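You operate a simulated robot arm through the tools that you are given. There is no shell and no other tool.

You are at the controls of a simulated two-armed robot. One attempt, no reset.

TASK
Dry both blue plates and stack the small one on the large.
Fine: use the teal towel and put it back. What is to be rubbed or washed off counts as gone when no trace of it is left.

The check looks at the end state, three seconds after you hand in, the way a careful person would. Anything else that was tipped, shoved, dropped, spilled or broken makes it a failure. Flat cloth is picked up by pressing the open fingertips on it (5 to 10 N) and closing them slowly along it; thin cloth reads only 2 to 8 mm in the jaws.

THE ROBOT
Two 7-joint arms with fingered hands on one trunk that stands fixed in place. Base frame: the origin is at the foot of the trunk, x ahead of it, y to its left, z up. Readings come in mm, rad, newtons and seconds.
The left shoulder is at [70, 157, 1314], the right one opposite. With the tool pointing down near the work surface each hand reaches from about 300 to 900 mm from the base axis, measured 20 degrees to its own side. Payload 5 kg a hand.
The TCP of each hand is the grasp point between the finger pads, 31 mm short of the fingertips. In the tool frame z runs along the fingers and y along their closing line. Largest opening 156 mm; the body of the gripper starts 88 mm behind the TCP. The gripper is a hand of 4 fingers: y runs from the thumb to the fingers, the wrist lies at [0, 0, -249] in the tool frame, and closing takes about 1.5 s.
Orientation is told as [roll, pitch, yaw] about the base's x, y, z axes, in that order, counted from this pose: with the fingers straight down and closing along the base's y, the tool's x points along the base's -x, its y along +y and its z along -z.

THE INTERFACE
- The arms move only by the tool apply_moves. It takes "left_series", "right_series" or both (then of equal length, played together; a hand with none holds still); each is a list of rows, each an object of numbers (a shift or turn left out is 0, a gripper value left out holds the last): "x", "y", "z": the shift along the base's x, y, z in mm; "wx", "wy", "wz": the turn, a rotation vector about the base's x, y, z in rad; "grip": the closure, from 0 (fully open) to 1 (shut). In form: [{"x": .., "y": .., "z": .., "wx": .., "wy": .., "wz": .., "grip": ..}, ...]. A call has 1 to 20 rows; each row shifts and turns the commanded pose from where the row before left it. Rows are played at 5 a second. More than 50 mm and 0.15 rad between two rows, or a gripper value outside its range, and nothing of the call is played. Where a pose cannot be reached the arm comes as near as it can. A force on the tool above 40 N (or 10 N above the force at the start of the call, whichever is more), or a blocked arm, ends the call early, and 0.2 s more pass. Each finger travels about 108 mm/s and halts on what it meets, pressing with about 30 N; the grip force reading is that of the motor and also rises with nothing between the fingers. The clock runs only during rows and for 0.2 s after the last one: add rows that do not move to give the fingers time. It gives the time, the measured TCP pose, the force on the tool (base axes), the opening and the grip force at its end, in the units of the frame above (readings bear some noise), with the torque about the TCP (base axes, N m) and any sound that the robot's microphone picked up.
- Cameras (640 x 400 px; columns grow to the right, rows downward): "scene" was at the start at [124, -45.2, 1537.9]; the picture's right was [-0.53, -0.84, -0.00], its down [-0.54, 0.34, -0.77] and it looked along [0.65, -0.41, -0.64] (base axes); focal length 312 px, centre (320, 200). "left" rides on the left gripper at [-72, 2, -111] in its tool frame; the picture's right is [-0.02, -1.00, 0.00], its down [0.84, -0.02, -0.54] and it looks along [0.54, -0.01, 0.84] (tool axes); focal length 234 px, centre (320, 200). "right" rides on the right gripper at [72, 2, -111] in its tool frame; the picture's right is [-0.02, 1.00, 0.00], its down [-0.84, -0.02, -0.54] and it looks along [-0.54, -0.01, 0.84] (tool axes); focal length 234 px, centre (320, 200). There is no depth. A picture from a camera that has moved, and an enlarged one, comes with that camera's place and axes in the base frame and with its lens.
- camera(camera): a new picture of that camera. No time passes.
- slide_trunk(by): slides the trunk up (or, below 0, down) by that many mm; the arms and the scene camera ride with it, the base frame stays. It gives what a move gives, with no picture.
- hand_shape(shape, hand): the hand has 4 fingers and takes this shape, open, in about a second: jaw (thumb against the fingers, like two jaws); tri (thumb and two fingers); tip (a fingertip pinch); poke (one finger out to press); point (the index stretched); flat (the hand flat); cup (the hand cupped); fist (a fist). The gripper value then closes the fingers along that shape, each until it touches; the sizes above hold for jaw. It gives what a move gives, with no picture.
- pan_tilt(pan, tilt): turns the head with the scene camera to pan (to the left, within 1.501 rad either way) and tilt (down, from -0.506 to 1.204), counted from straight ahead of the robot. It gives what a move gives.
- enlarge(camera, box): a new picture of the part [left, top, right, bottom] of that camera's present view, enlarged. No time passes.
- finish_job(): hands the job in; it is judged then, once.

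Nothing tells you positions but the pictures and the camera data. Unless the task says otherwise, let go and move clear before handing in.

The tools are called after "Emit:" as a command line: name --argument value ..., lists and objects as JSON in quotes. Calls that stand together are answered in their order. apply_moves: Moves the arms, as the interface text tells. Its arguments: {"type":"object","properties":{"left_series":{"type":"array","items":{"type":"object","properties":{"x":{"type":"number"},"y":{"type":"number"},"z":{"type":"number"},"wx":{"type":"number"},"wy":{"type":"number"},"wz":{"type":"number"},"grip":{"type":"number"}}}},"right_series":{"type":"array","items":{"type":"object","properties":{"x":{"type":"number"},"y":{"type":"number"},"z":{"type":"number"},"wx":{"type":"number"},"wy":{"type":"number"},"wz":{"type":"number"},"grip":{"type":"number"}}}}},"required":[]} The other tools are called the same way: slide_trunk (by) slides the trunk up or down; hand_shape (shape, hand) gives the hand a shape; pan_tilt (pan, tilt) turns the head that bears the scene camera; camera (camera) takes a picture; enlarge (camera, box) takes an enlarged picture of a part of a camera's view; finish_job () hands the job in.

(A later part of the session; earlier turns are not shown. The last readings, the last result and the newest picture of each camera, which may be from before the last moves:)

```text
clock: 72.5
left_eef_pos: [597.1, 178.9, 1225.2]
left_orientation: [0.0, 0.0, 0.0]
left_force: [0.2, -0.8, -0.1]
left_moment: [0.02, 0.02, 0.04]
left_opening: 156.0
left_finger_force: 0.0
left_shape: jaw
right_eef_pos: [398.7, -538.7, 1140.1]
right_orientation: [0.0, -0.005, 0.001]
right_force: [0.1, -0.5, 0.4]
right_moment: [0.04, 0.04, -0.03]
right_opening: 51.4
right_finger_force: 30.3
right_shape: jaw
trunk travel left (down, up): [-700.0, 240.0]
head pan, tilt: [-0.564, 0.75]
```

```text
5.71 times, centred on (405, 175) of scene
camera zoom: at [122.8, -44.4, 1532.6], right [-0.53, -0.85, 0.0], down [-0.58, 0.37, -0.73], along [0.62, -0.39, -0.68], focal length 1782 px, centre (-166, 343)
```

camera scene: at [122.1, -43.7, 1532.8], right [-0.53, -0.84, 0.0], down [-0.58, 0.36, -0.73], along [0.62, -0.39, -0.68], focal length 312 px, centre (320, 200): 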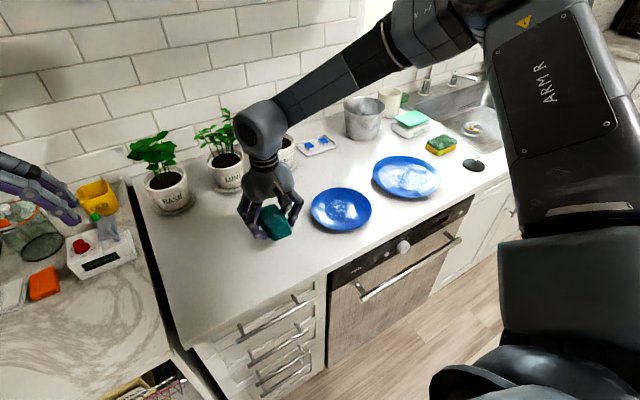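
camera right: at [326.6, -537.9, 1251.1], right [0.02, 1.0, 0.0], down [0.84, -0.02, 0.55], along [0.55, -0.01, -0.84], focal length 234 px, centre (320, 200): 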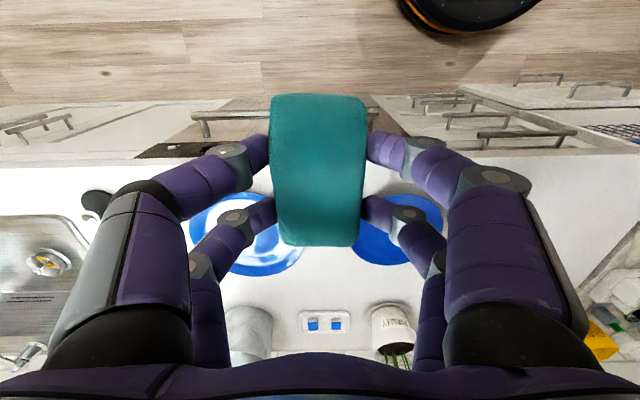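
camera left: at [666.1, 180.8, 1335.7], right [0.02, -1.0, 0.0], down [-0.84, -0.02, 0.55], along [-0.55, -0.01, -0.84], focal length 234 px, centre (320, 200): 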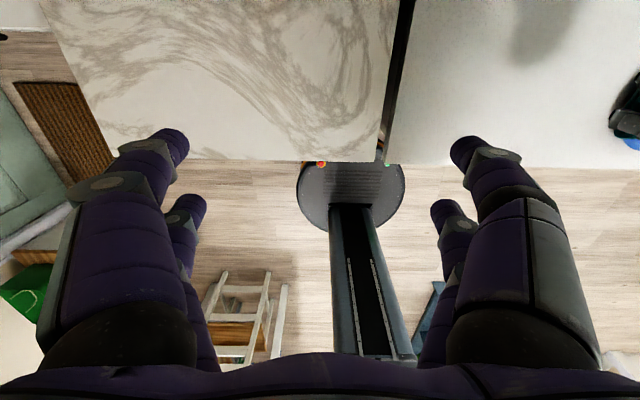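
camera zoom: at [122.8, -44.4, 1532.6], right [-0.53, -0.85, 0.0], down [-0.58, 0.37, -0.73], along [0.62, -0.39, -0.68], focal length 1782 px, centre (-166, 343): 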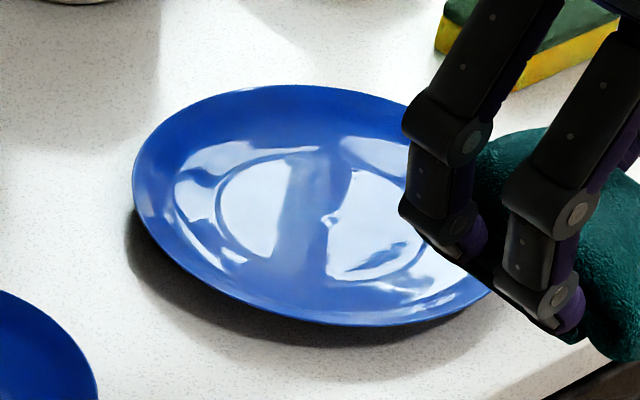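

The fingers block this view; from above the small plate the wrist camera sees the large plate clearly. I'll move there and check, on the way to returning the towel.

Emit:
apply_moves --right_series '[{"x": 35, "y": 20}, {"x": 36, "y": 20}, {"x": 36, "y": 20}, {"x": 36, "y": 20}, {"x": 36, "y": 20}, {"x": 34, "y": 19, "z": -20}, {"z": -20}, {}]'

Emit:
enlarge --camera "right" --box '[0, 0, 200, 220]'

Emit:
apply_moves --right_series '[{"x": 3, "y": 35}, {"x": 3, "y": 40}, {"x": 3, "y": 40}, {"x": 3, "y": 40}, {"x": 3, "y": 37}, {}, {}]'

Emit:
enlarge --camera "right" --box '[0, 0, 230, 200]'

```text
clock: 74.2
left_eef_pos: [594.8, 180.1, 1226.7]
left_orientation: [0.0, 0.0, 0.0]
left_force: [0.8, -0.2, 0.1]
left_moment: [0.01, -0.04, -0.02]
left_opening: 156.1
left_finger_force: 0.2
left_shape: jaw
right_eef_pos: [611.6, -421.3, 1100.2]
right_orientation: [0.001, -0.007, 0.001]
right_force: [-0.3, 0.0, 0.0]
right_moment: [-0.01, -0.03, 0.02]
right_opening: 51.2
right_finger_force: 29.4
right_shape: jaw
trunk travel left (down, up): [-700.0, 240.0]
head pan, tilt: [-0.564, 0.75]
```

```text
1.82 times, centred on (100, 110) of right
camera zoom: at [539.2, -419.5, 1211.0], right [0.02, 1.0, 0.0], down [0.83, -0.02, 0.55], along [0.55, -0.01, -0.84], focal length 426 px, centre (720, 364)
```

zoom: 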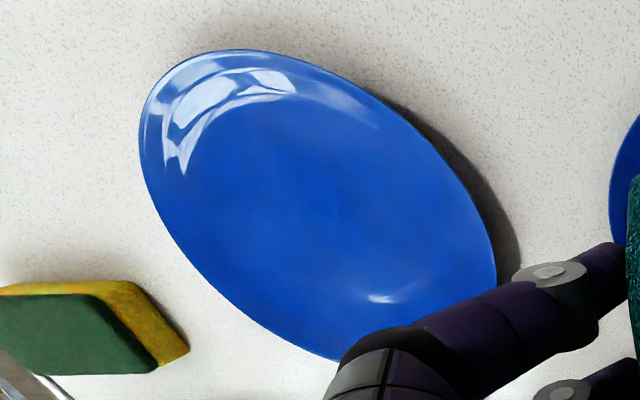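

```text
clock: 75.8
left_eef_pos: [594.4, 179.3, 1225.3]
left_orientation: [-0.002, 0.001, -0.001]
left_force: [0.3, -0.9, 0.0]
left_moment: [0.03, 0.05, 0.01]
left_opening: 155.8
left_finger_force: 0.0
left_shape: jaw
right_eef_pos: [626.6, -229.0, 1099.5]
right_orientation: [0.0, -0.005, -0.002]
right_force: [0.8, -0.1, 0.1]
right_moment: [-0.02, 0.03, 0.01]
right_opening: 51.1
right_finger_force: 29.9
right_shape: jaw
trunk travel left (down, up): [-700.0, 240.0]
head pan, tilt: [-0.564, 0.75]
```

```text
2.00 times, centred on (115, 100) of right
camera zoom: at [554.4, -227.8, 1211.1], right [0.03, 1.0, 0.0], down [0.84, -0.02, 0.55], along [0.55, -0.01, -0.84], focal length 468 px, centre (730, 400)
```

zoom: 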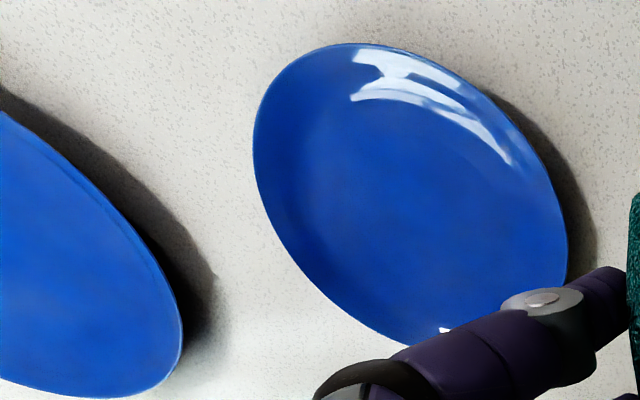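

Both plates are clean and dry from both viewpoints. Now I'll return the towel to its original spot: lowering straight down until it touches the counter.

Emit:
apply_moves --right_series '[{"x": 1, "z": -30}, {"z": -40}, {"z": -35}, {"z": -20}, {"z": -10}, {"z": -5}, {}, {}]'

Emit:
apply_moves --right_series '[{"z": -2}, {}]'

Emit:
apply_moves --right_series '[{"z": -1.5}, {}]'

```text
clock: 77.7
left_eef_pos: [595.9, 179.8, 1225.4]
left_orientation: [-0.001, -0.001, 0.001]
left_force: [-1.1, -0.4, 0.9]
left_moment: [-0.01, 0.01, 0.02]
left_opening: 155.9
left_finger_force: 0.1
left_shape: jaw
right_eef_pos: [628.6, -228.9, 960.3]
right_orientation: [0.001, -0.004, 0.0]
right_force: [-0.8, -0.8, 0.2]
right_moment: [0.0, 0.05, -0.03]
right_opening: 51.3
right_finger_force: 29.4
right_shape: jaw
trunk travel left (down, up): [-700.0, 240.0]
head pan, tilt: [-0.564, 0.75]
```

```text
clock: 78.2
left_eef_pos: [595.1, 180.2, 1224.8]
left_orientation: [0.002, 0.001, 0.0]
left_force: [0.1, -0.4, 0.4]
left_moment: [0.02, 0.0, 0.01]
left_opening: 156.1
left_finger_force: 0.1
left_shape: jaw
right_eef_pos: [627.8, -228.7, 958.9]
right_orientation: [0.002, -0.006, 0.0]
right_force: [0.9, -0.6, -0.4]
right_moment: [0.0, 0.02, 0.0]
right_opening: 51.0
right_finger_force: 30.1
right_shape: jaw
trunk travel left (down, up): [-700.0, 240.0]
head pan, tilt: [-0.564, 0.75]
```

```text
clock: 78.8
left_eef_pos: [595.1, 179.8, 1224.8]
left_orientation: [-0.001, -0.001, 0.0]
left_force: [-0.2, -0.3, -0.2]
left_moment: [0.01, -0.01, -0.04]
left_opening: 155.9
left_finger_force: 0.0
left_shape: jaw
right_eef_pos: [627.5, -228.3, 957.4]
right_orientation: [0.002, -0.005, 0.0]
right_force: [0.5, -0.4, 0.0]
right_moment: [0.01, 0.0, -0.01]
right_opening: 51.4
right_finger_force: 29.7
right_shape: jaw
trunk travel left (down, up): [-700.0, 240.0]
head pan, tilt: [-0.564, 0.75]
```

Emit:
apply_moves --right_series '[{"z": -1.5}, {}]'

Emit:
apply_moves --right_series '[{"z": -1}, {}]'

Emit:
apply_moves --right_series '[{"z": -1}, {}]'

```text
clock: 79.5
left_eef_pos: [596.1, 179.8, 1226.4]
left_orientation: [-0.002, 0.001, -0.001]
left_force: [0.2, -0.2, 0.1]
left_moment: [0.0, 0.0, 0.0]
left_opening: 156.0
left_finger_force: 0.1
left_shape: jaw
right_eef_pos: [627.1, -229.0, 956.3]
right_orientation: [0.002, -0.005, 0.0]
right_force: [0.0, 0.1, -0.3]
right_moment: [-0.01, -0.02, -0.01]
right_opening: 51.1
right_finger_force: 30.2
right_shape: jaw
trunk travel left (down, up): [-700.0, 240.0]
head pan, tilt: [-0.564, 0.75]
```

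```text
clock: 80.0
left_eef_pos: [594.8, 178.7, 1225.3]
left_orientation: [0.001, 0.0, 0.0]
left_force: [0.1, -1.1, -0.2]
left_moment: [-0.02, -0.01, -0.02]
left_opening: 156.1
left_finger_force: 0.1
left_shape: jaw
right_eef_pos: [627.0, -228.9, 954.1]
right_orientation: [0.001, -0.005, 0.001]
right_force: [-0.4, 0.2, -1.1]
right_moment: [-0.02, -0.03, 0.0]
right_opening: 51.4
right_finger_force: 30.0
right_shape: jaw
trunk travel left (down, up): [-700.0, 240.0]
head pan, tilt: [-0.564, 0.75]
```

```text
clock: 80.7
left_eef_pos: [595.6, 179.3, 1226.7]
left_orientation: [-0.001, 0.0, 0.001]
left_force: [0.5, 0.4, 0.3]
left_moment: [0.01, -0.02, -0.02]
left_opening: 155.9
left_finger_force: 0.0
left_shape: jaw
right_eef_pos: [627.5, -228.3, 954.5]
right_orientation: [0.001, -0.007, 0.0]
right_force: [0.4, -0.6, 0.2]
right_moment: [0.0, 0.0, 0.0]
right_opening: 51.1
right_finger_force: 30.0
right_shape: jaw
trunk travel left (down, up): [-700.0, 240.0]
head pan, tilt: [-0.564, 0.75]
```

Emit:
apply_moves --right_series '[{"z": -1}, {}]'

Emit:
apply_moves --right_series '[{"z": -1}, {}]'

```text
clock: 81.2
left_eef_pos: [595.6, 180.8, 1226.1]
left_orientation: [0.0, 0.0, -0.001]
left_force: [-0.5, 0.4, -0.5]
left_moment: [0.0, 0.02, 0.04]
left_opening: 155.9
left_finger_force: 0.0
left_shape: jaw
right_eef_pos: [627.0, -227.5, 952.7]
right_orientation: [0.003, -0.007, -0.001]
right_force: [-0.1, 0.2, -0.7]
right_moment: [0.02, 0.01, 0.03]
right_opening: 51.3
right_finger_force: 29.7
right_shape: jaw
trunk travel left (down, up): [-700.0, 240.0]
head pan, tilt: [-0.564, 0.75]
```

```text
clock: 81.8
left_eef_pos: [594.8, 179.0, 1226.4]
left_orientation: [0.001, 0.0, -0.001]
left_force: [0.0, -0.5, 0.6]
left_moment: [0.0, 0.02, 0.01]
left_opening: 155.8
left_finger_force: 0.0
left_shape: jaw
right_eef_pos: [627.2, -228.0, 952.7]
right_orientation: [0.001, -0.007, 0.001]
right_force: [-1.5, 0.1, 4.1]
right_moment: [-0.07, -0.01, -0.03]
right_opening: 51.3
right_finger_force: 30.0
right_shape: jaw
trunk travel left (down, up): [-700.0, 240.0]
head pan, tilt: [-0.564, 0.75]
```

Contact. I'll open gently, rise and check the towel.

Emit:
apply_moves --right_series '[{"grip": 0.64}, {"grip": 0.6}, {"grip": 0.55}, {"grip": 0.48}, {}, {"z": 15}, {"z": 25}, {"z": 35}, {"z": 40}, {}]'

Emit:
camera --camera "right"

Emit:
camera --camera "scene"

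```text
clock: 84.0
left_eef_pos: [596.1, 179.8, 1225.2]
left_orientation: [-0.001, 0.001, -0.001]
left_force: [0.7, 0.3, -0.4]
left_moment: [0.01, 0.03, -0.02]
left_opening: 155.8
left_finger_force: 0.1
left_shape: jaw
right_eef_pos: [628.5, -228.2, 1066.7]
right_orientation: [0.003, -0.005, 0.0]
right_force: [-0.2, -0.5, -0.2]
right_moment: [0.03, 0.04, 0.01]
right_opening: 80.6
right_finger_force: 0.2
right_shape: jaw
trunk travel left (down, up): [-700.0, 240.0]
head pan, tilt: [-0.564, 0.75]
```

```text
taken
camera right: at [555.9, -226.9, 1177.7], right [0.02, 1.0, 0.0], down [0.84, -0.02, 0.55], along [0.55, -0.01, -0.84], focal length 234 px, centre (320, 200)
```

right: 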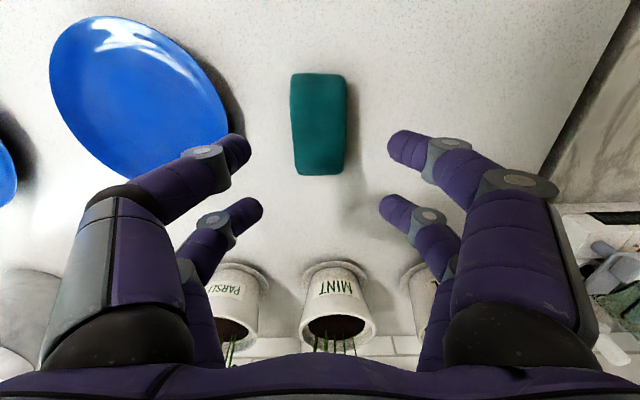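

```text
taken
camera scene: at [122.6, -43.8, 1532.6], right [-0.53, -0.85, 0.0], down [-0.58, 0.36, -0.73], along [0.62, -0.39, -0.68], focal length 312 px, centre (320, 200)
```

scene: 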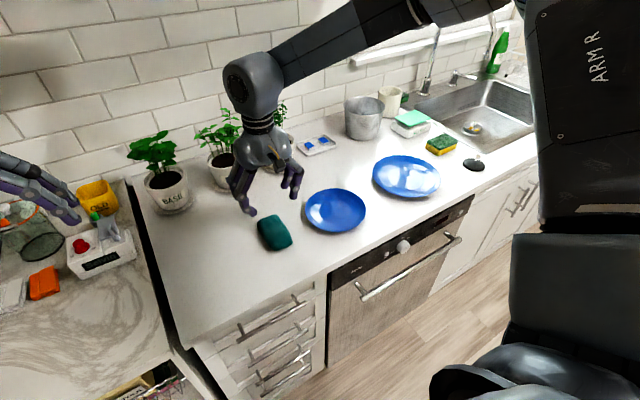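

The towel is back on its spot. Now for the plate: its rim (radius ≈ 84, rim top ≈ z 935) is wider than the jaw, so I need a rim pinch. I'll raise the hand and inspect how the fingers close, to plan that grasp.

Emit:
apply_moves --right_series '[{"x": -10, "y": -20, "z": 40}, {"x": -20, "y": -30, "z": 35}, {"x": -20, "y": -30, "z": 35}, {"x": -20, "y": -30, "z": 35, "grip": 0.7}, {"x": -20, "y": -30, "z": 35, "grip": 1.0}, {"z": 45}, {"z": 45}, {}, {}, {}]'

Emit:
pan_tilt --pan -0.7 --tilt 0.3

Emit:
camera --camera "scene"

Emit:
camera --camera "right"

```text
refused: row 2 steps farther than a row can; nothing moved
```

```text
clock: 85.0
left_eef_pos: [595.5, 179.8, 1225.1]
left_orientation: [-0.001, -0.001, 0.001]
left_force: [0.0, -0.4, -0.4]
left_moment: [-0.02, 0.01, 0.03]
left_opening: 156.1
left_finger_force: 0.1
left_shape: jaw
right_eef_pos: [629.0, -228.2, 1067.2]
right_orientation: [0.003, -0.007, 0.0]
right_force: [-0.2, -0.6, -0.1]
right_moment: [0.03, -0.02, 0.03]
right_opening: 80.5
right_finger_force: 0.1
right_shape: jaw
trunk travel left (down, up): [-700.0, 240.0]
head pan, tilt: [-0.7, 0.3]
```

```text
taken
camera scene: at [123.0, -59.3, 1573.1], right [-0.64, -0.76, 0.0], down [-0.23, 0.19, -0.96], along [0.73, -0.62, -0.3], focal length 312 px, centre (320, 200)
```

scene: 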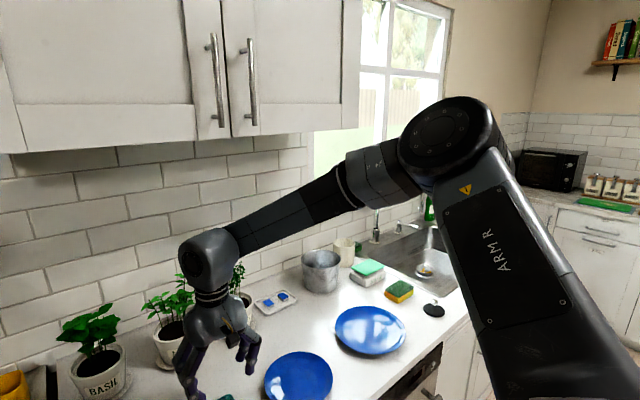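

```text
taken
camera right: at [555.2, -226.5, 1177.9], right [0.02, 1.0, 0.0], down [0.83, -0.02, 0.55], along [0.55, -0.01, -0.84], focal length 234 px, centre (320, 200)
```

right: 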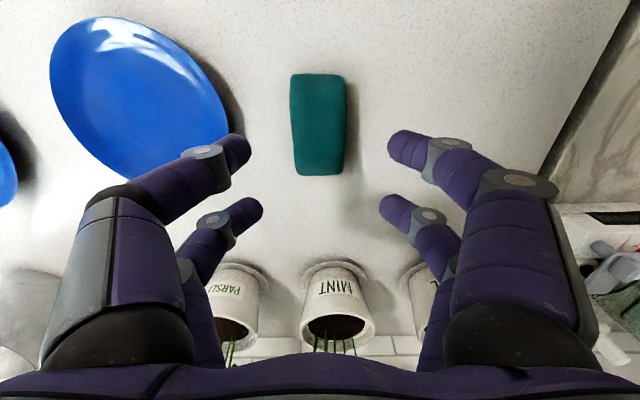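

The last move was refused for step size; I'll redo it with smaller steps.

Emit:
apply_moves --right_series '[{"z": 45}, {"x": -15, "y": -20, "z": 35}, {"x": -20, "y": -25, "z": 30}, {"x": -20, "y": -25, "z": 30, "grip": 0.7}, {"x": -20, "y": -25, "z": 30, "grip": 1.0}, {"x": -20, "y": -25, "z": 30}, {"z": 40}, {"z": 40}, {}, {}]'

Emit:
camera --camera "scene"

Emit:
camera --camera "right"

```text
clock: 87.2
left_eef_pos: [596.7, 181.1, 1224.2]
left_orientation: [-0.001, 0.0, 0.0]
left_force: [0.1, 0.2, 0.8]
left_moment: [-0.02, 0.04, -0.02]
left_opening: 155.7
left_finger_force: 0.1
left_shape: jaw
right_eef_pos: [532.7, -348.0, 1345.3]
right_orientation: [0.001, -0.006, 0.0]
right_force: [0.4, -0.2, -0.5]
right_moment: [0.0, -0.02, 0.0]
right_opening: 0.0
right_finger_force: 30.2
right_shape: jaw
trunk travel left (down, up): [-700.0, 240.0]
head pan, tilt: [-0.7, 0.3]
```

```text
taken
camera scene: at [123.7, -59.4, 1573.1], right [-0.64, -0.76, 0.0], down [-0.23, 0.19, -0.96], along [0.73, -0.62, -0.3], focal length 312 px, centre (320, 200)
```

scene: 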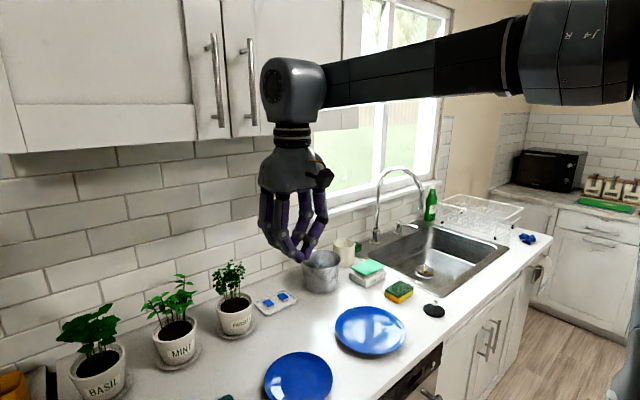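

```text
taken
camera right: at [459.8, -346.9, 1456.5], right [0.02, 1.0, 0.0], down [0.84, -0.02, 0.55], along [0.55, -0.01, -0.84], focal length 234 px, centre (320, 200)
```

right: 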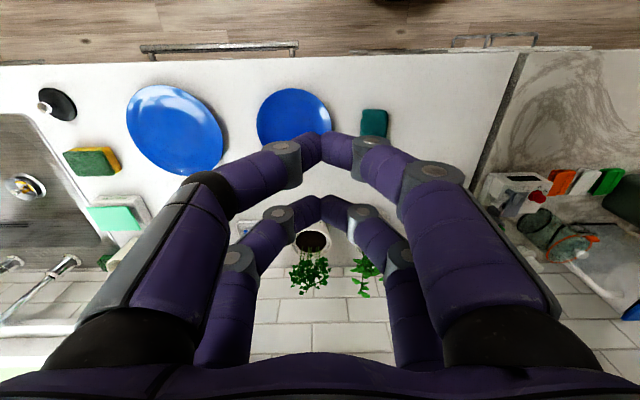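

The jaw closes like pincers onto the fingertips, and a one-sided rim pinch would let the plate droop. A claw-like grasp under the rim on both sides would be safer, so I'll look at what the other hand shapes span, staying high in the air.

Emit:
hand_shape --shape "cup" --hand "right"

Emit:
camera --camera "right"

Emit:
enlarge --camera "scene" --box '[200, 80, 400, 300]'

Emit:
hand_shape --shape "flat" --hand "right"

Emit:
camera --camera "right"

Emit:
enlarge --camera "scene" --box '[200, 80, 400, 300]'

```text
clock: 88.0
left_eef_pos: [594.1, 180.1, 1225.7]
left_orientation: [0.002, -0.001, 0.0]
left_force: [-0.2, -0.7, -0.4]
left_moment: [-0.01, -0.03, -0.03]
left_opening: 155.8
left_finger_force: 0.1
left_shape: jaw
right_eef_pos: [531.9, -348.4, 1345.6]
right_orientation: [0.001, -0.004, 0.0]
right_force: [-1.0, 0.7, 0.5]
right_moment: [0.02, -0.02, 0.0]
right_opening: 59.7
right_finger_force: 0.0
right_shape: cup
trunk travel left (down, up): [-700.0, 240.0]
head pan, tilt: [-0.7, 0.3]
```

```text
taken
camera right: at [459.4, -347.1, 1456.5], right [0.02, 1.0, 0.0], down [0.84, -0.02, 0.55], along [0.55, -0.01, -0.84], focal length 234 px, centre (320, 200)
```

right: 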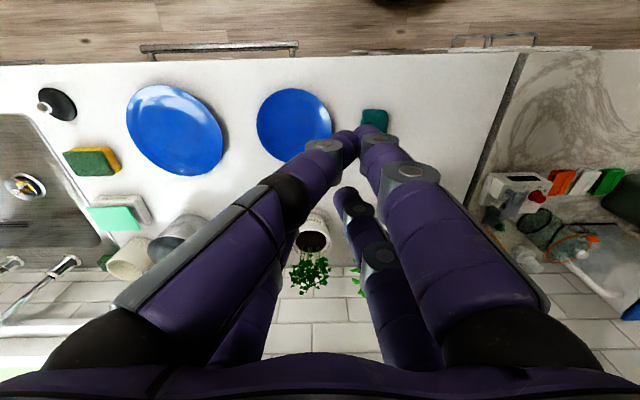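

```text
1.82 times, centred on (300, 190) of scene
camera zoom: at [123.1, -59.7, 1573.1], right [-0.64, -0.76, 0.0], down [-0.23, 0.19, -0.96], along [0.73, -0.62, -0.3], focal length 567 px, centre (356, 218)
```

zoom: 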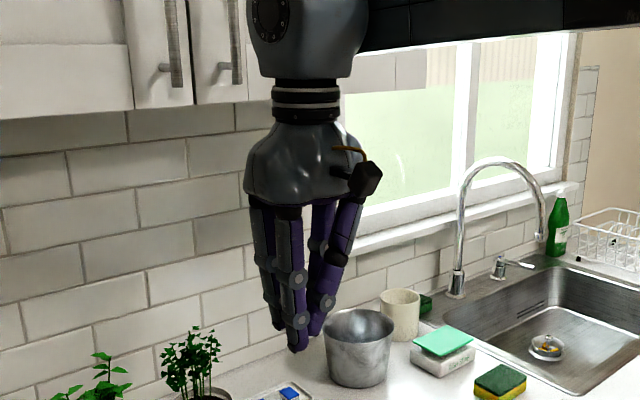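

```text
clock: 89.0
left_eef_pos: [595.3, 180.7, 1226.3]
left_orientation: [0.0, 0.0, -0.001]
left_force: [0.4, -0.2, -0.3]
left_moment: [-0.04, 0.03, -0.02]
left_opening: 155.7
left_finger_force: 0.0
left_shape: jaw
right_eef_pos: [531.6, -348.0, 1345.2]
right_orientation: [0.001, -0.004, 0.0]
right_force: [0.3, 0.9, -0.3]
right_moment: [0.03, -0.01, 0.01]
right_opening: 0.0
right_finger_force: 0.0
right_shape: flat
trunk travel left (down, up): [-700.0, 240.0]
head pan, tilt: [-0.7, 0.3]
```

```text
taken
camera right: at [459.5, -346.9, 1456.5], right [0.02, 1.0, 0.0], down [0.84, -0.02, 0.55], along [0.55, -0.01, -0.84], focal length 234 px, centre (320, 200)
```

right: 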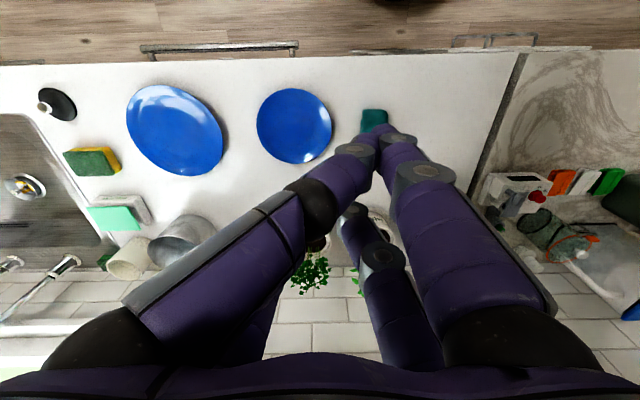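

```text
1.82 times, centred on (300, 190) of scene
camera zoom: at [123.3, -59.5, 1573.1], right [-0.64, -0.76, 0.0], down [-0.23, 0.19, -0.96], along [0.73, -0.62, -0.3], focal length 567 px, centre (356, 218)
```

zoom: 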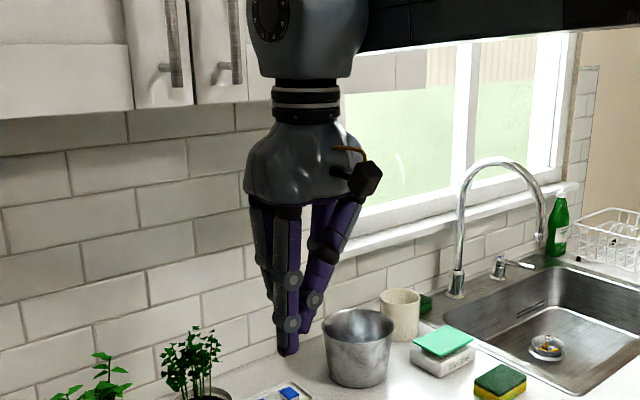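

Cup and flat don't span wider. I'll check the "tip" and "tri" shapes, both open and nearly closed, to see which pinches a thin rim best.

Emit:
hand_shape --shape "tip" --hand "right"

Emit:
enlarge --camera "scene" --box '[220, 100, 380, 280]'

Emit:
apply_moves --right_series '[{"grip": 0.5}, {"grip": 1.0}, {}, {}, {}, {}, {}]'

Emit:
enlarge --camera "scene" --box '[220, 100, 380, 280]'

Emit:
camera --camera "right"

```text
clock: 89.8
left_eef_pos: [596.0, 179.7, 1225.5]
left_orientation: [-0.001, 0.0, 0.0]
left_force: [-0.1, -0.7, -0.1]
left_moment: [0.02, 0.01, 0.02]
left_opening: 155.7
left_finger_force: 0.0
left_shape: jaw
right_eef_pos: [531.6, -348.4, 1346.7]
right_orientation: [0.003, -0.005, -0.001]
right_force: [0.0, -0.9, 0.7]
right_moment: [0.02, 0.0, -0.03]
right_opening: 155.8
right_finger_force: 0.1
right_shape: tip
trunk travel left (down, up): [-700.0, 240.0]
head pan, tilt: [-0.7, 0.3]
```

```text
2.22 times, centred on (300, 190) of scene
camera zoom: at [123.3, -59.5, 1573.1], right [-0.64, -0.76, 0.0], down [-0.23, 0.19, -0.96], along [0.73, -0.62, -0.3], focal length 693 px, centre (364, 222)
```

zoom: 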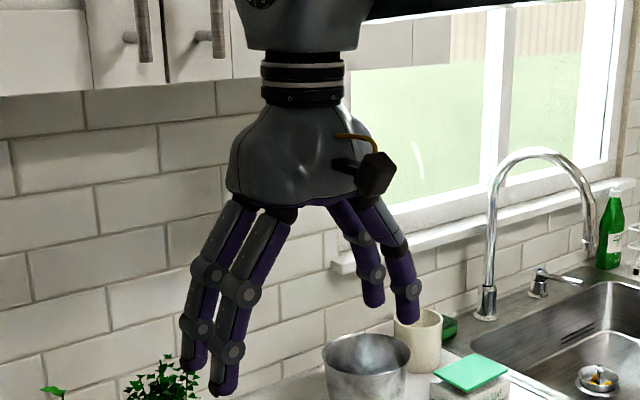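

```text
clock: 91.5
left_eef_pos: [595.1, 179.9, 1225.5]
left_orientation: [0.0, -0.001, 0.0]
left_force: [-0.1, 0.0, -1.2]
left_moment: [0.01, 0.0, -0.02]
left_opening: 156.1
left_finger_force: 0.0
left_shape: jaw
right_eef_pos: [531.9, -349.1, 1345.8]
right_orientation: [0.002, -0.007, -0.001]
right_force: [0.0, 0.2, 0.1]
right_moment: [0.02, 0.0, 0.0]
right_opening: 0.4
right_finger_force: 30.3
right_shape: tip
trunk travel left (down, up): [-700.0, 240.0]
head pan, tilt: [-0.7, 0.3]
```

```text
2.22 times, centred on (300, 190) of scene
camera zoom: at [123.2, -59.5, 1573.1], right [-0.64, -0.76, 0.0], down [-0.23, 0.19, -0.96], along [0.73, -0.62, -0.3], focal length 693 px, centre (364, 222)
```

zoom: 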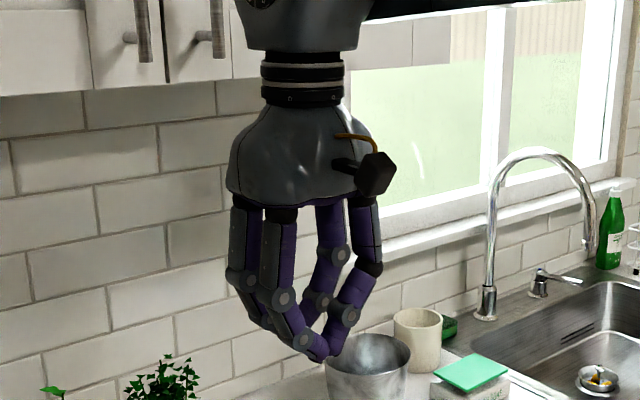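

```text
taken
camera right: at [459.4, -347.0, 1456.5], right [0.02, 1.0, 0.0], down [0.84, -0.02, 0.55], along [0.55, -0.01, -0.84], focal length 234 px, centre (320, 200)
```

right: 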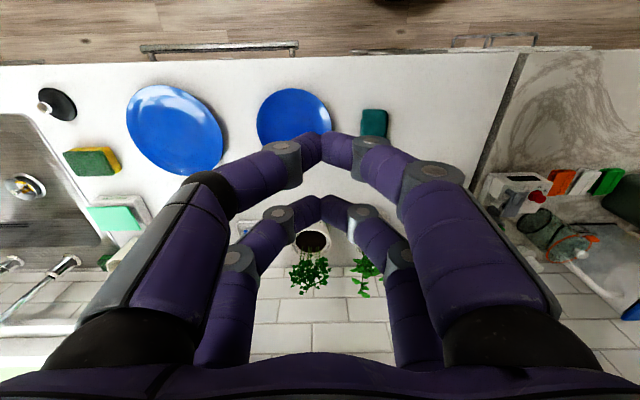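

"Tip" opens with straighter fingers, perhaps wider at the tips than the plate's rim. Let me measure that precisely with the hand fully open.

Emit:
apply_moves --right_series '[{"grip": 0.5}, {"grip": 0.0}, {}, {}, {}, {}, {}]'

Emit:
camera --camera "right"

Emit:
enlarge --camera "scene" --box '[260, 200, 350, 290]'

Emit:
hand_shape --shape "jaw" --hand "right"

Emit:
camera --camera "right"

Emit:
enlarge --camera "scene" --box '[260, 200, 350, 290]'

```text
clock: 93.0
left_eef_pos: [595.0, 179.8, 1226.3]
left_orientation: [-0.001, 0.0, 0.001]
left_force: [0.3, 0.9, 0.0]
left_moment: [-0.04, 0.02, 0.03]
left_opening: 156.0
left_finger_force: 0.0
left_shape: jaw
right_eef_pos: [532.5, -348.2, 1345.8]
right_orientation: [0.003, -0.004, -0.002]
right_force: [-0.3, -0.5, 0.5]
right_moment: [0.02, 0.01, 0.0]
right_opening: 156.1
right_finger_force: 0.1
right_shape: tip
trunk travel left (down, up): [-700.0, 240.0]
head pan, tilt: [-0.7, 0.3]
```

```text
taken
camera right: at [459.4, -347.0, 1456.5], right [0.02, 1.0, 0.0], down [0.84, -0.02, 0.55], along [0.55, -0.01, -0.84], focal length 234 px, centre (320, 200)
```

right: 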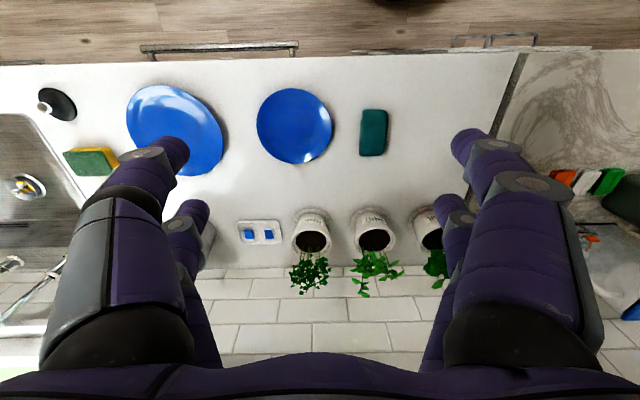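

```text
4.44 times, centred on (305, 245) of scene
camera zoom: at [123.2, -59.6, 1573.1], right [-0.64, -0.76, 0.0], down [-0.23, 0.19, -0.96], along [0.73, -0.62, -0.3], focal length 1386 px, centre (387, 0)
```

zoom: 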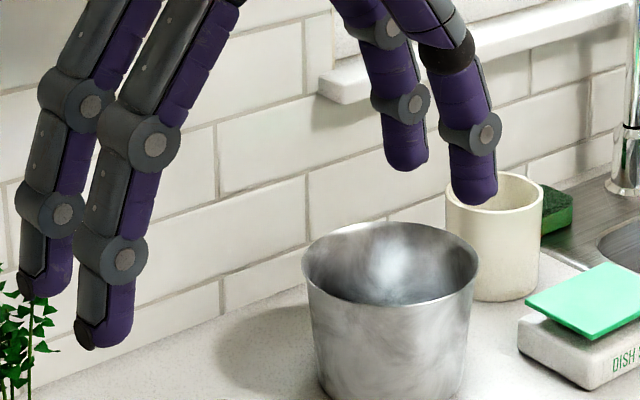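

```text
clock: 94.0
left_eef_pos: [594.3, 179.6, 1226.1]
left_orientation: [0.0, 0.0, -0.001]
left_force: [-0.1, -0.7, -0.3]
left_moment: [0.02, 0.02, -0.02]
left_opening: 155.9
left_finger_force: 0.1
left_shape: jaw
right_eef_pos: [531.1, -348.7, 1346.4]
right_orientation: [0.002, -0.005, -0.001]
right_force: [0.0, 0.3, 0.7]
right_moment: [-0.01, 0.02, 0.02]
right_opening: 156.0
right_finger_force: 0.0
right_shape: jaw
trunk travel left (down, up): [-700.0, 240.0]
head pan, tilt: [-0.7, 0.3]
```

```text
taken
camera right: at [459.4, -347.0, 1456.5], right [0.02, 1.0, 0.0], down [0.84, -0.02, 0.55], along [0.55, -0.01, -0.84], focal length 234 px, centre (320, 200)
```

right: 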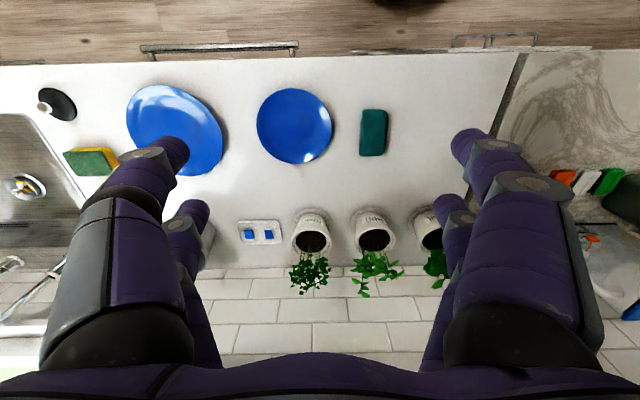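

```text
4.44 times, centred on (305, 245) of scene
camera zoom: at [123.2, -59.5, 1573.1], right [-0.64, -0.76, 0.0], down [-0.23, 0.19, -0.96], along [0.73, -0.62, -0.3], focal length 1386 px, centre (387, 0)
```

zoom: 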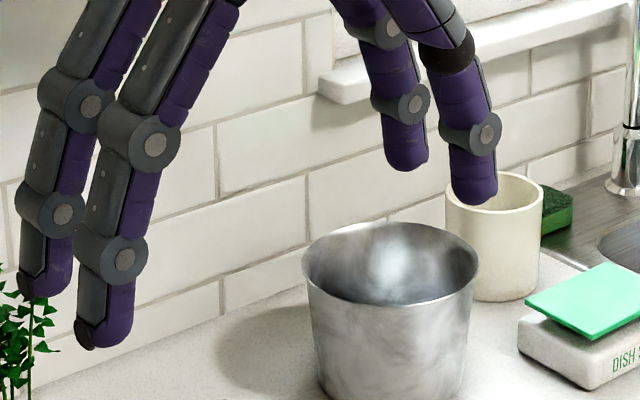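

Tips open only ~160 mm, so the 168 mm plate can't be spanned. I'll use a tilted rim pinch: hand pointing ~50° down toward the plate's middle, one finger pair under the rim, the other inside, from the front-right side. First a fresh accurate look at the plates.

Emit:
pan_tilt --pan -0.7 --tilt 0.8

Emit:
camera --camera "scene"

Emit:
enlarge --camera "right" --box '[100, 60, 350, 200]'

```text
clock: 94.9
left_eef_pos: [593.9, 180.3, 1225.8]
left_orientation: [0.001, 0.001, 0.001]
left_force: [-0.9, -0.1, -0.2]
left_moment: [-0.01, -0.01, 0.02]
left_opening: 155.8
left_finger_force: 0.1
left_shape: jaw
right_eef_pos: [532.2, -347.4, 1344.8]
right_orientation: [0.003, -0.006, 0.001]
right_force: [0.7, -0.3, 0.1]
right_moment: [0.01, 0.05, 0.01]
right_opening: 156.2
right_finger_force: 0.1
right_shape: jaw
trunk travel left (down, up): [-700.0, 240.0]
head pan, tilt: [-0.7, 0.799]
```

```text
taken
camera scene: at [113.5, -51.4, 1528.8], right [-0.64, -0.76, 0.0], down [-0.55, 0.46, -0.7], along [0.53, -0.45, -0.72], focal length 312 px, centre (320, 200)
```

scene: 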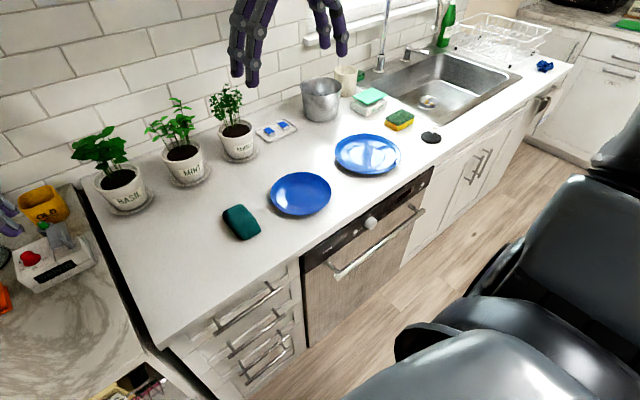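

```text
2.56 times, centred on (225, 130) of right
camera zoom: at [459.4, -347.0, 1456.5], right [0.02, 1.0, 0.0], down [0.84, -0.02, 0.55], along [0.55, -0.01, -0.84], focal length 600 px, centre (563, 379)
```

zoom: 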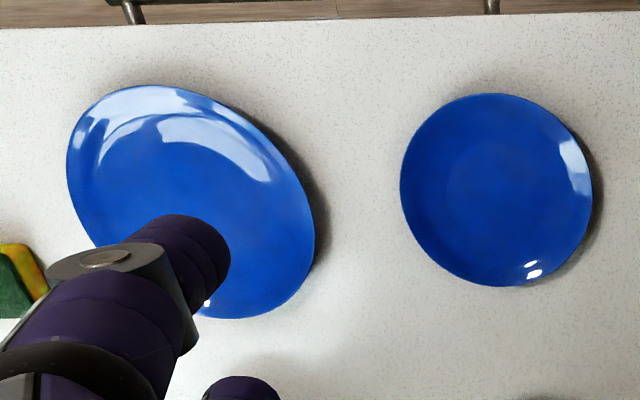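

Small plate center ≈ (610, -406), R ≈ 83; large plate center ≈ (617, -670), R ≈ 100. I'll bring the right hand to a pre-grasp point at the plate's front-right, and turn it: yaw -60°, then tilt so the fingers point ~52° down toward the plate's middle.

Emit:
apply_moves --right_series '[{"x": -14, "y": -25, "z": -32}, {"x": -14, "y": -25, "z": -32}, {"x": -14, "y": -25, "z": -32}, {"x": -14, "y": -26, "z": -32}, {"x": -14, "y": -26, "z": -32}, {"x": -12, "y": -26, "z": -35}, {"wz": -0.131}, {"wz": -0.131}, {"wz": -0.131}, {"wz": -0.131}, {"wz": -0.131}, {"wz": -0.131}, {"wz": -0.131}, {"wz": -0.13}, {}, {}]'

Emit:
camera --camera "scene"

```text
clock: 98.3
left_eef_pos: [595.8, 179.9, 1225.4]
left_orientation: [-0.001, 0.001, 0.001]
left_force: [-0.4, 0.5, 0.4]
left_moment: [-0.01, 0.04, -0.01]
left_opening: 155.9
left_finger_force: 0.2
left_shape: jaw
right_eef_pos: [450.2, -501.8, 1151.6]
right_orientation: [0.002, -0.004, -1.048]
right_force: [0.7, 0.0, 0.0]
right_moment: [0.01, -0.02, -0.01]
right_opening: 155.9
right_finger_force: 0.0
right_shape: jaw
trunk travel left (down, up): [-700.0, 240.0]
head pan, tilt: [-0.7, 0.799]
```

```text
taken
camera scene: at [113.5, -51.4, 1528.7], right [-0.64, -0.76, 0.0], down [-0.55, 0.46, -0.7], along [0.53, -0.45, -0.72], focal length 312 px, centre (320, 200)
```

scene: 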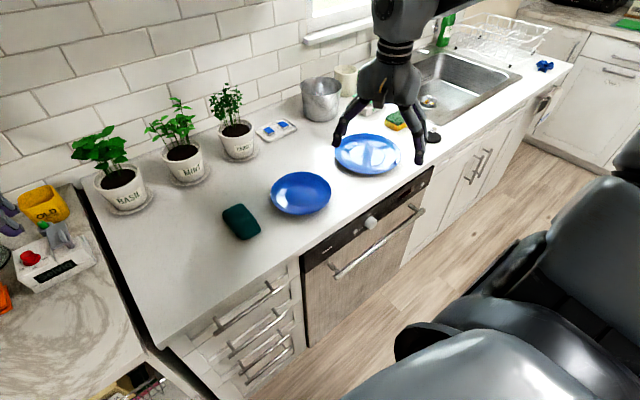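

Yaw done. Now the tilt, with the fingers partly closing to about 26 mm.

Emit:
apply_moves --right_series '[{"wx": 0.0663, "wy": -0.1149}, {"wx": 0.0663, "wy": -0.1149}, {"wx": 0.0663, "wy": -0.1149}, {"wx": 0.0663, "wy": -0.1149, "grip": 0.5}, {"wx": 0.0663, "wy": -0.1149, "grip": 0.83}, {}, {}, {}, {}]'

Emit:
camera --camera "scene"

Emit:
camera --camera "right"

```text
clock: 100.3
left_eef_pos: [595.0, 180.1, 1226.0]
left_orientation: [0.001, -0.001, -0.001]
left_force: [-0.5, -0.4, 0.7]
left_moment: [-0.04, 0.04, -0.02]
left_opening: 156.1
left_finger_force: 0.0
left_shape: jaw
right_eef_pos: [451.3, -500.9, 1152.6]
right_orientation: [0.664, -0.004, -1.052]
right_force: [0.0, -0.1, 0.3]
right_moment: [-0.02, -0.02, -0.02]
right_opening: 26.9
right_finger_force: 0.0
right_shape: jaw
trunk travel left (down, up): [-700.0, 240.0]
head pan, tilt: [-0.7, 0.799]
```

```text
taken
camera scene: at [113.9, -51.1, 1528.7], right [-0.64, -0.76, 0.0], down [-0.55, 0.46, -0.7], along [0.53, -0.45, -0.72], focal length 312 px, centre (320, 200)
```

scene: 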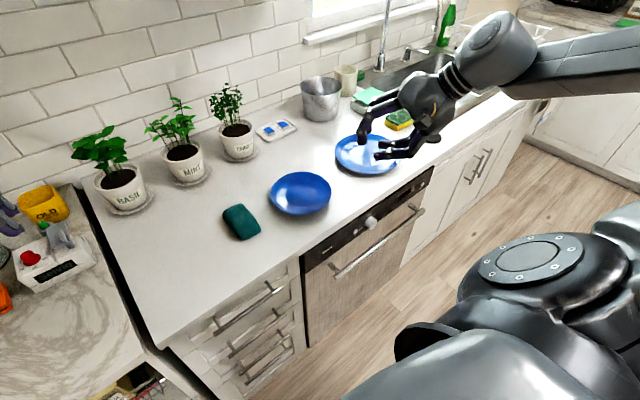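

```text
taken
camera right: at [357.0, -471.8, 1240.1], right [0.69, 0.37, 0.62], down [0.11, -0.9, 0.42], along [0.71, -0.22, -0.67], focal length 234 px, centre (320, 200)
```

right: 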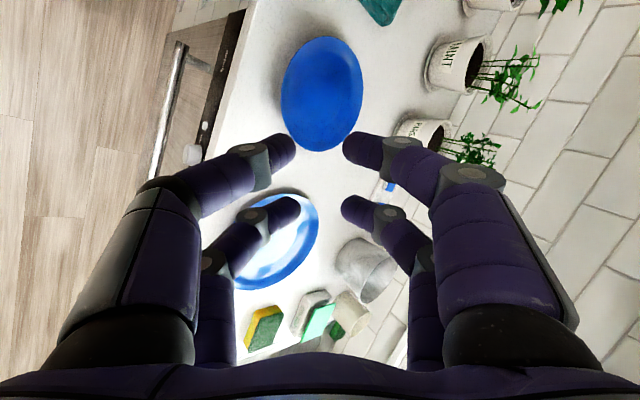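

The hand is oriented as planned. I'll move to just outside the rim, still high, and check the alignment.

Emit:
apply_moves --right_series '[{"x": 9, "y": 6, "z": -32}, {"x": 9, "y": 6, "z": -32}, {"x": 9, "y": 6, "z": -32}, {"x": 8, "y": 5, "z": -32}, {}, {}]'

Emit:
camera --camera "right"

Emit:
enlarge --camera "scene" --box '[240, 120, 420, 240]'

```text
clock: 101.7
left_eef_pos: [594.5, 180.5, 1226.2]
left_orientation: [0.0, 0.002, 0.0]
left_force: [-0.2, -0.5, -0.1]
left_moment: [0.0, 0.01, 0.0]
left_opening: 155.9
left_finger_force: 0.1
left_shape: jaw
right_eef_pos: [484.6, -478.5, 1023.0]
right_orientation: [0.666, -0.004, -1.052]
right_force: [0.0, 0.3, -0.6]
right_moment: [0.02, 0.0, 0.0]
right_opening: 27.0
right_finger_force: 0.0
right_shape: jaw
trunk travel left (down, up): [-700.0, 240.0]
head pan, tilt: [-0.7, 0.799]
```

```text
taken
camera right: at [390.8, -448.7, 1111.4], right [0.69, 0.37, 0.62], down [0.11, -0.9, 0.42], along [0.71, -0.22, -0.67], focal length 234 px, centre (320, 200)
```

right: 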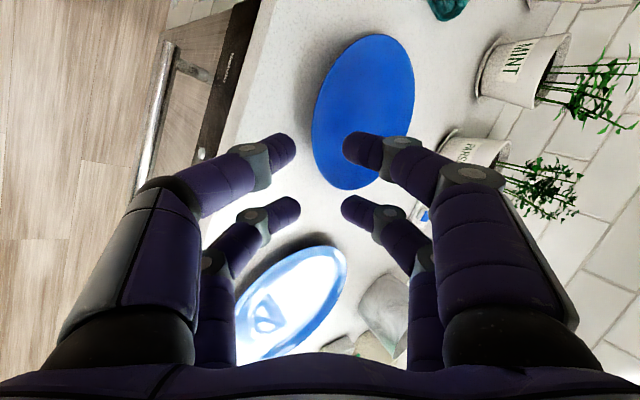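

```text
3.33 times, centred on (330, 180) of scene
camera zoom: at [113.3, -51.3, 1528.8], right [-0.64, -0.76, 0.0], down [-0.55, 0.46, -0.7], along [0.53, -0.45, -0.72], focal length 1039 px, centre (287, 267)
```

zoom: 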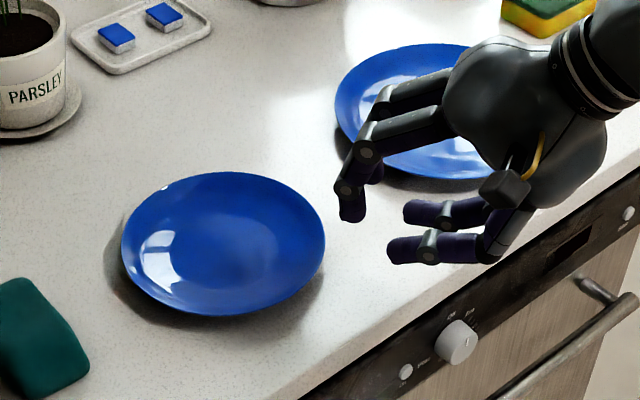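

The finger layout matches my plan: lower pair horizontal, upper pair vertical. I'll lower to rim height just outside the plate.

Emit:
apply_moves --right_series '[{"z": -25}, {"z": -20}, {"z": -10}, {"z": -5}, {"z": -3}, {}, {}]'

Emit:
camera --camera "right"

Emit:
enlarge --camera "scene" --box '[260, 140, 400, 240]'

```text
clock: 103.3
left_eef_pos: [594.6, 180.5, 1225.4]
left_orientation: [0.0, -0.001, -0.001]
left_force: [0.8, -0.1, 0.5]
left_moment: [0.02, 0.02, 0.0]
left_opening: 156.1
left_finger_force: 0.1
left_shape: jaw
right_eef_pos: [485.5, -478.3, 961.0]
right_orientation: [0.665, -0.002, -1.052]
right_force: [0.4, -0.3, 0.5]
right_moment: [-0.02, 0.01, 0.04]
right_opening: 26.6
right_finger_force: 0.1
right_shape: jaw
trunk travel left (down, up): [-700.0, 240.0]
head pan, tilt: [-0.7, 0.799]
```

```text
taken
camera right: at [391.3, -448.9, 1048.9], right [0.69, 0.37, 0.62], down [0.11, -0.9, 0.42], along [0.71, -0.22, -0.67], focal length 234 px, centre (320, 200)
```

right: 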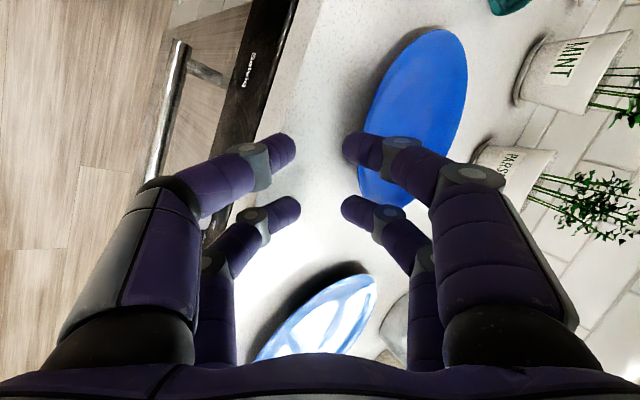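

```text
4.00 times, centred on (330, 190) of scene
camera zoom: at [113.5, -51.5, 1528.7], right [-0.64, -0.76, 0.0], down [-0.55, 0.46, -0.7], along [0.53, -0.45, -0.72], focal length 1247 px, centre (280, 240)
```

zoom: 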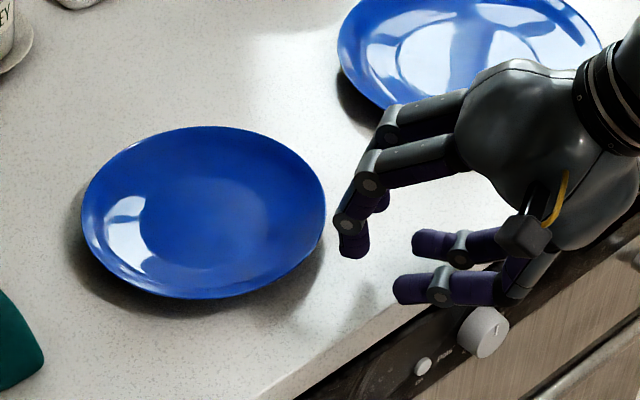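

Aligned toward the plate's middle. I'll lower 3 mm more and advance inward partway, then check heights relative to the rim.

Emit:
apply_moves --right_series '[{"z": -3}, {"x": 8.7, "y": 5}, {"x": 8.7, "y": 5}, {"x": 8.7, "y": 5}, {}, {}]'

Emit:
camera --camera "right"

Emit:
enlarge --camera "scene" --box '[280, 150, 380, 230]'

```text
clock: 104.7
left_eef_pos: [595.2, 179.4, 1226.3]
left_orientation: [0.0, 0.0, 0.003]
left_force: [-0.1, 0.1, 0.3]
left_moment: [0.0, -0.01, 0.0]
left_opening: 155.9
left_finger_force: 0.0
left_shape: jaw
right_eef_pos: [511.7, -462.7, 958.1]
right_orientation: [0.667, -0.003, -1.052]
right_force: [-0.4, 0.0, 0.5]
right_moment: [0.02, -0.04, -0.03]
right_opening: 26.6
right_finger_force: 0.0
right_shape: jaw
trunk travel left (down, up): [-700.0, 240.0]
head pan, tilt: [-0.7, 0.799]
```

```text
taken
camera right: at [417.2, -434.0, 1045.9], right [0.69, 0.37, 0.62], down [0.11, -0.9, 0.42], along [0.71, -0.22, -0.67], focal length 234 px, centre (320, 200)
```

right: 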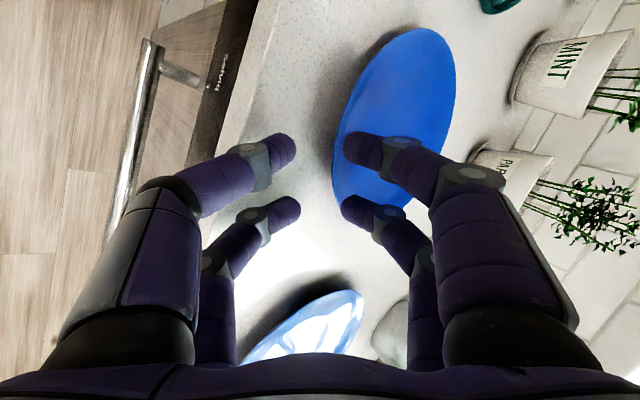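

```text
5.00 times, centred on (330, 190) of scene
camera zoom: at [113.4, -51.5, 1528.7], right [-0.64, -0.76, 0.0], down [-0.55, 0.46, -0.7], along [0.53, -0.45, -0.72], focal length 1559 px, centre (270, 250)
```

zoom: 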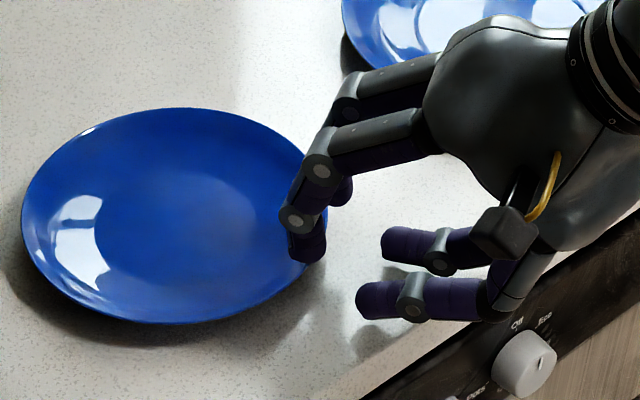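

Alignment is as computed (rim edge shows between the finger pairs). I'll advance ~21 mm so the gap straddles the rim, then check.

Emit:
apply_moves --right_series '[{"x": 6.1, "y": 3.5}, {"x": 6.1, "y": 3.5}, {"x": 6, "y": 3.5}, {}, {}]'

Emit:
camera --camera "right"

Emit:
enlarge --camera "scene" --box '[290, 160, 370, 225]'

```text
clock: 105.9
left_eef_pos: [594.9, 179.7, 1225.7]
left_orientation: [0.001, 0.0, -0.002]
left_force: [-0.5, -0.4, 0.5]
left_moment: [0.0, 0.02, 0.03]
left_opening: 155.7
left_finger_force: 0.1
left_shape: jaw
right_eef_pos: [528.6, -452.1, 958.4]
right_orientation: [0.665, -0.004, -1.054]
right_force: [0.2, -0.3, -0.2]
right_moment: [0.01, 0.0, 0.01]
right_opening: 27.1
right_finger_force: 0.0
right_shape: jaw
trunk travel left (down, up): [-700.0, 240.0]
head pan, tilt: [-0.7, 0.799]
```

```text
taken
camera right: at [435.4, -423.6, 1045.9], right [0.69, 0.37, 0.62], down [0.11, -0.9, 0.42], along [0.71, -0.22, -0.67], focal length 234 px, centre (320, 200)
```

right: 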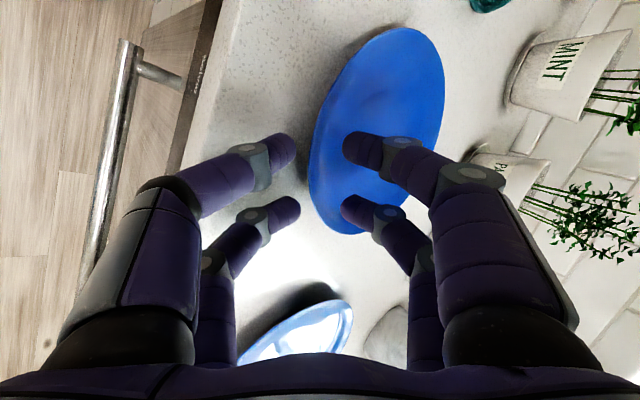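

```text
6.15 times, centred on (330, 192) of scene
camera zoom: at [113.5, -51.5, 1528.7], right [-0.64, -0.76, 0.0], down [-0.55, 0.46, -0.7], along [0.53, -0.45, -0.72], focal length 1919 px, centre (258, 246)
```

zoom: 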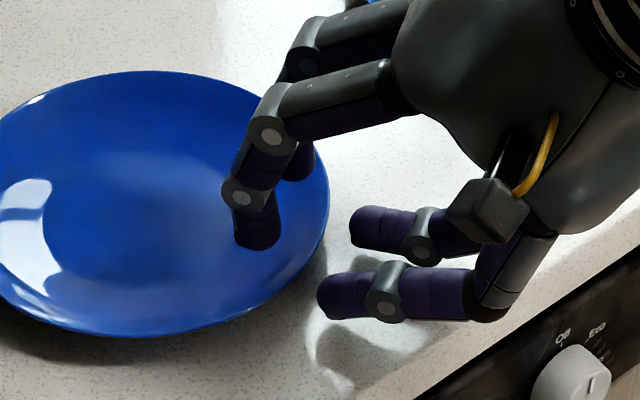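

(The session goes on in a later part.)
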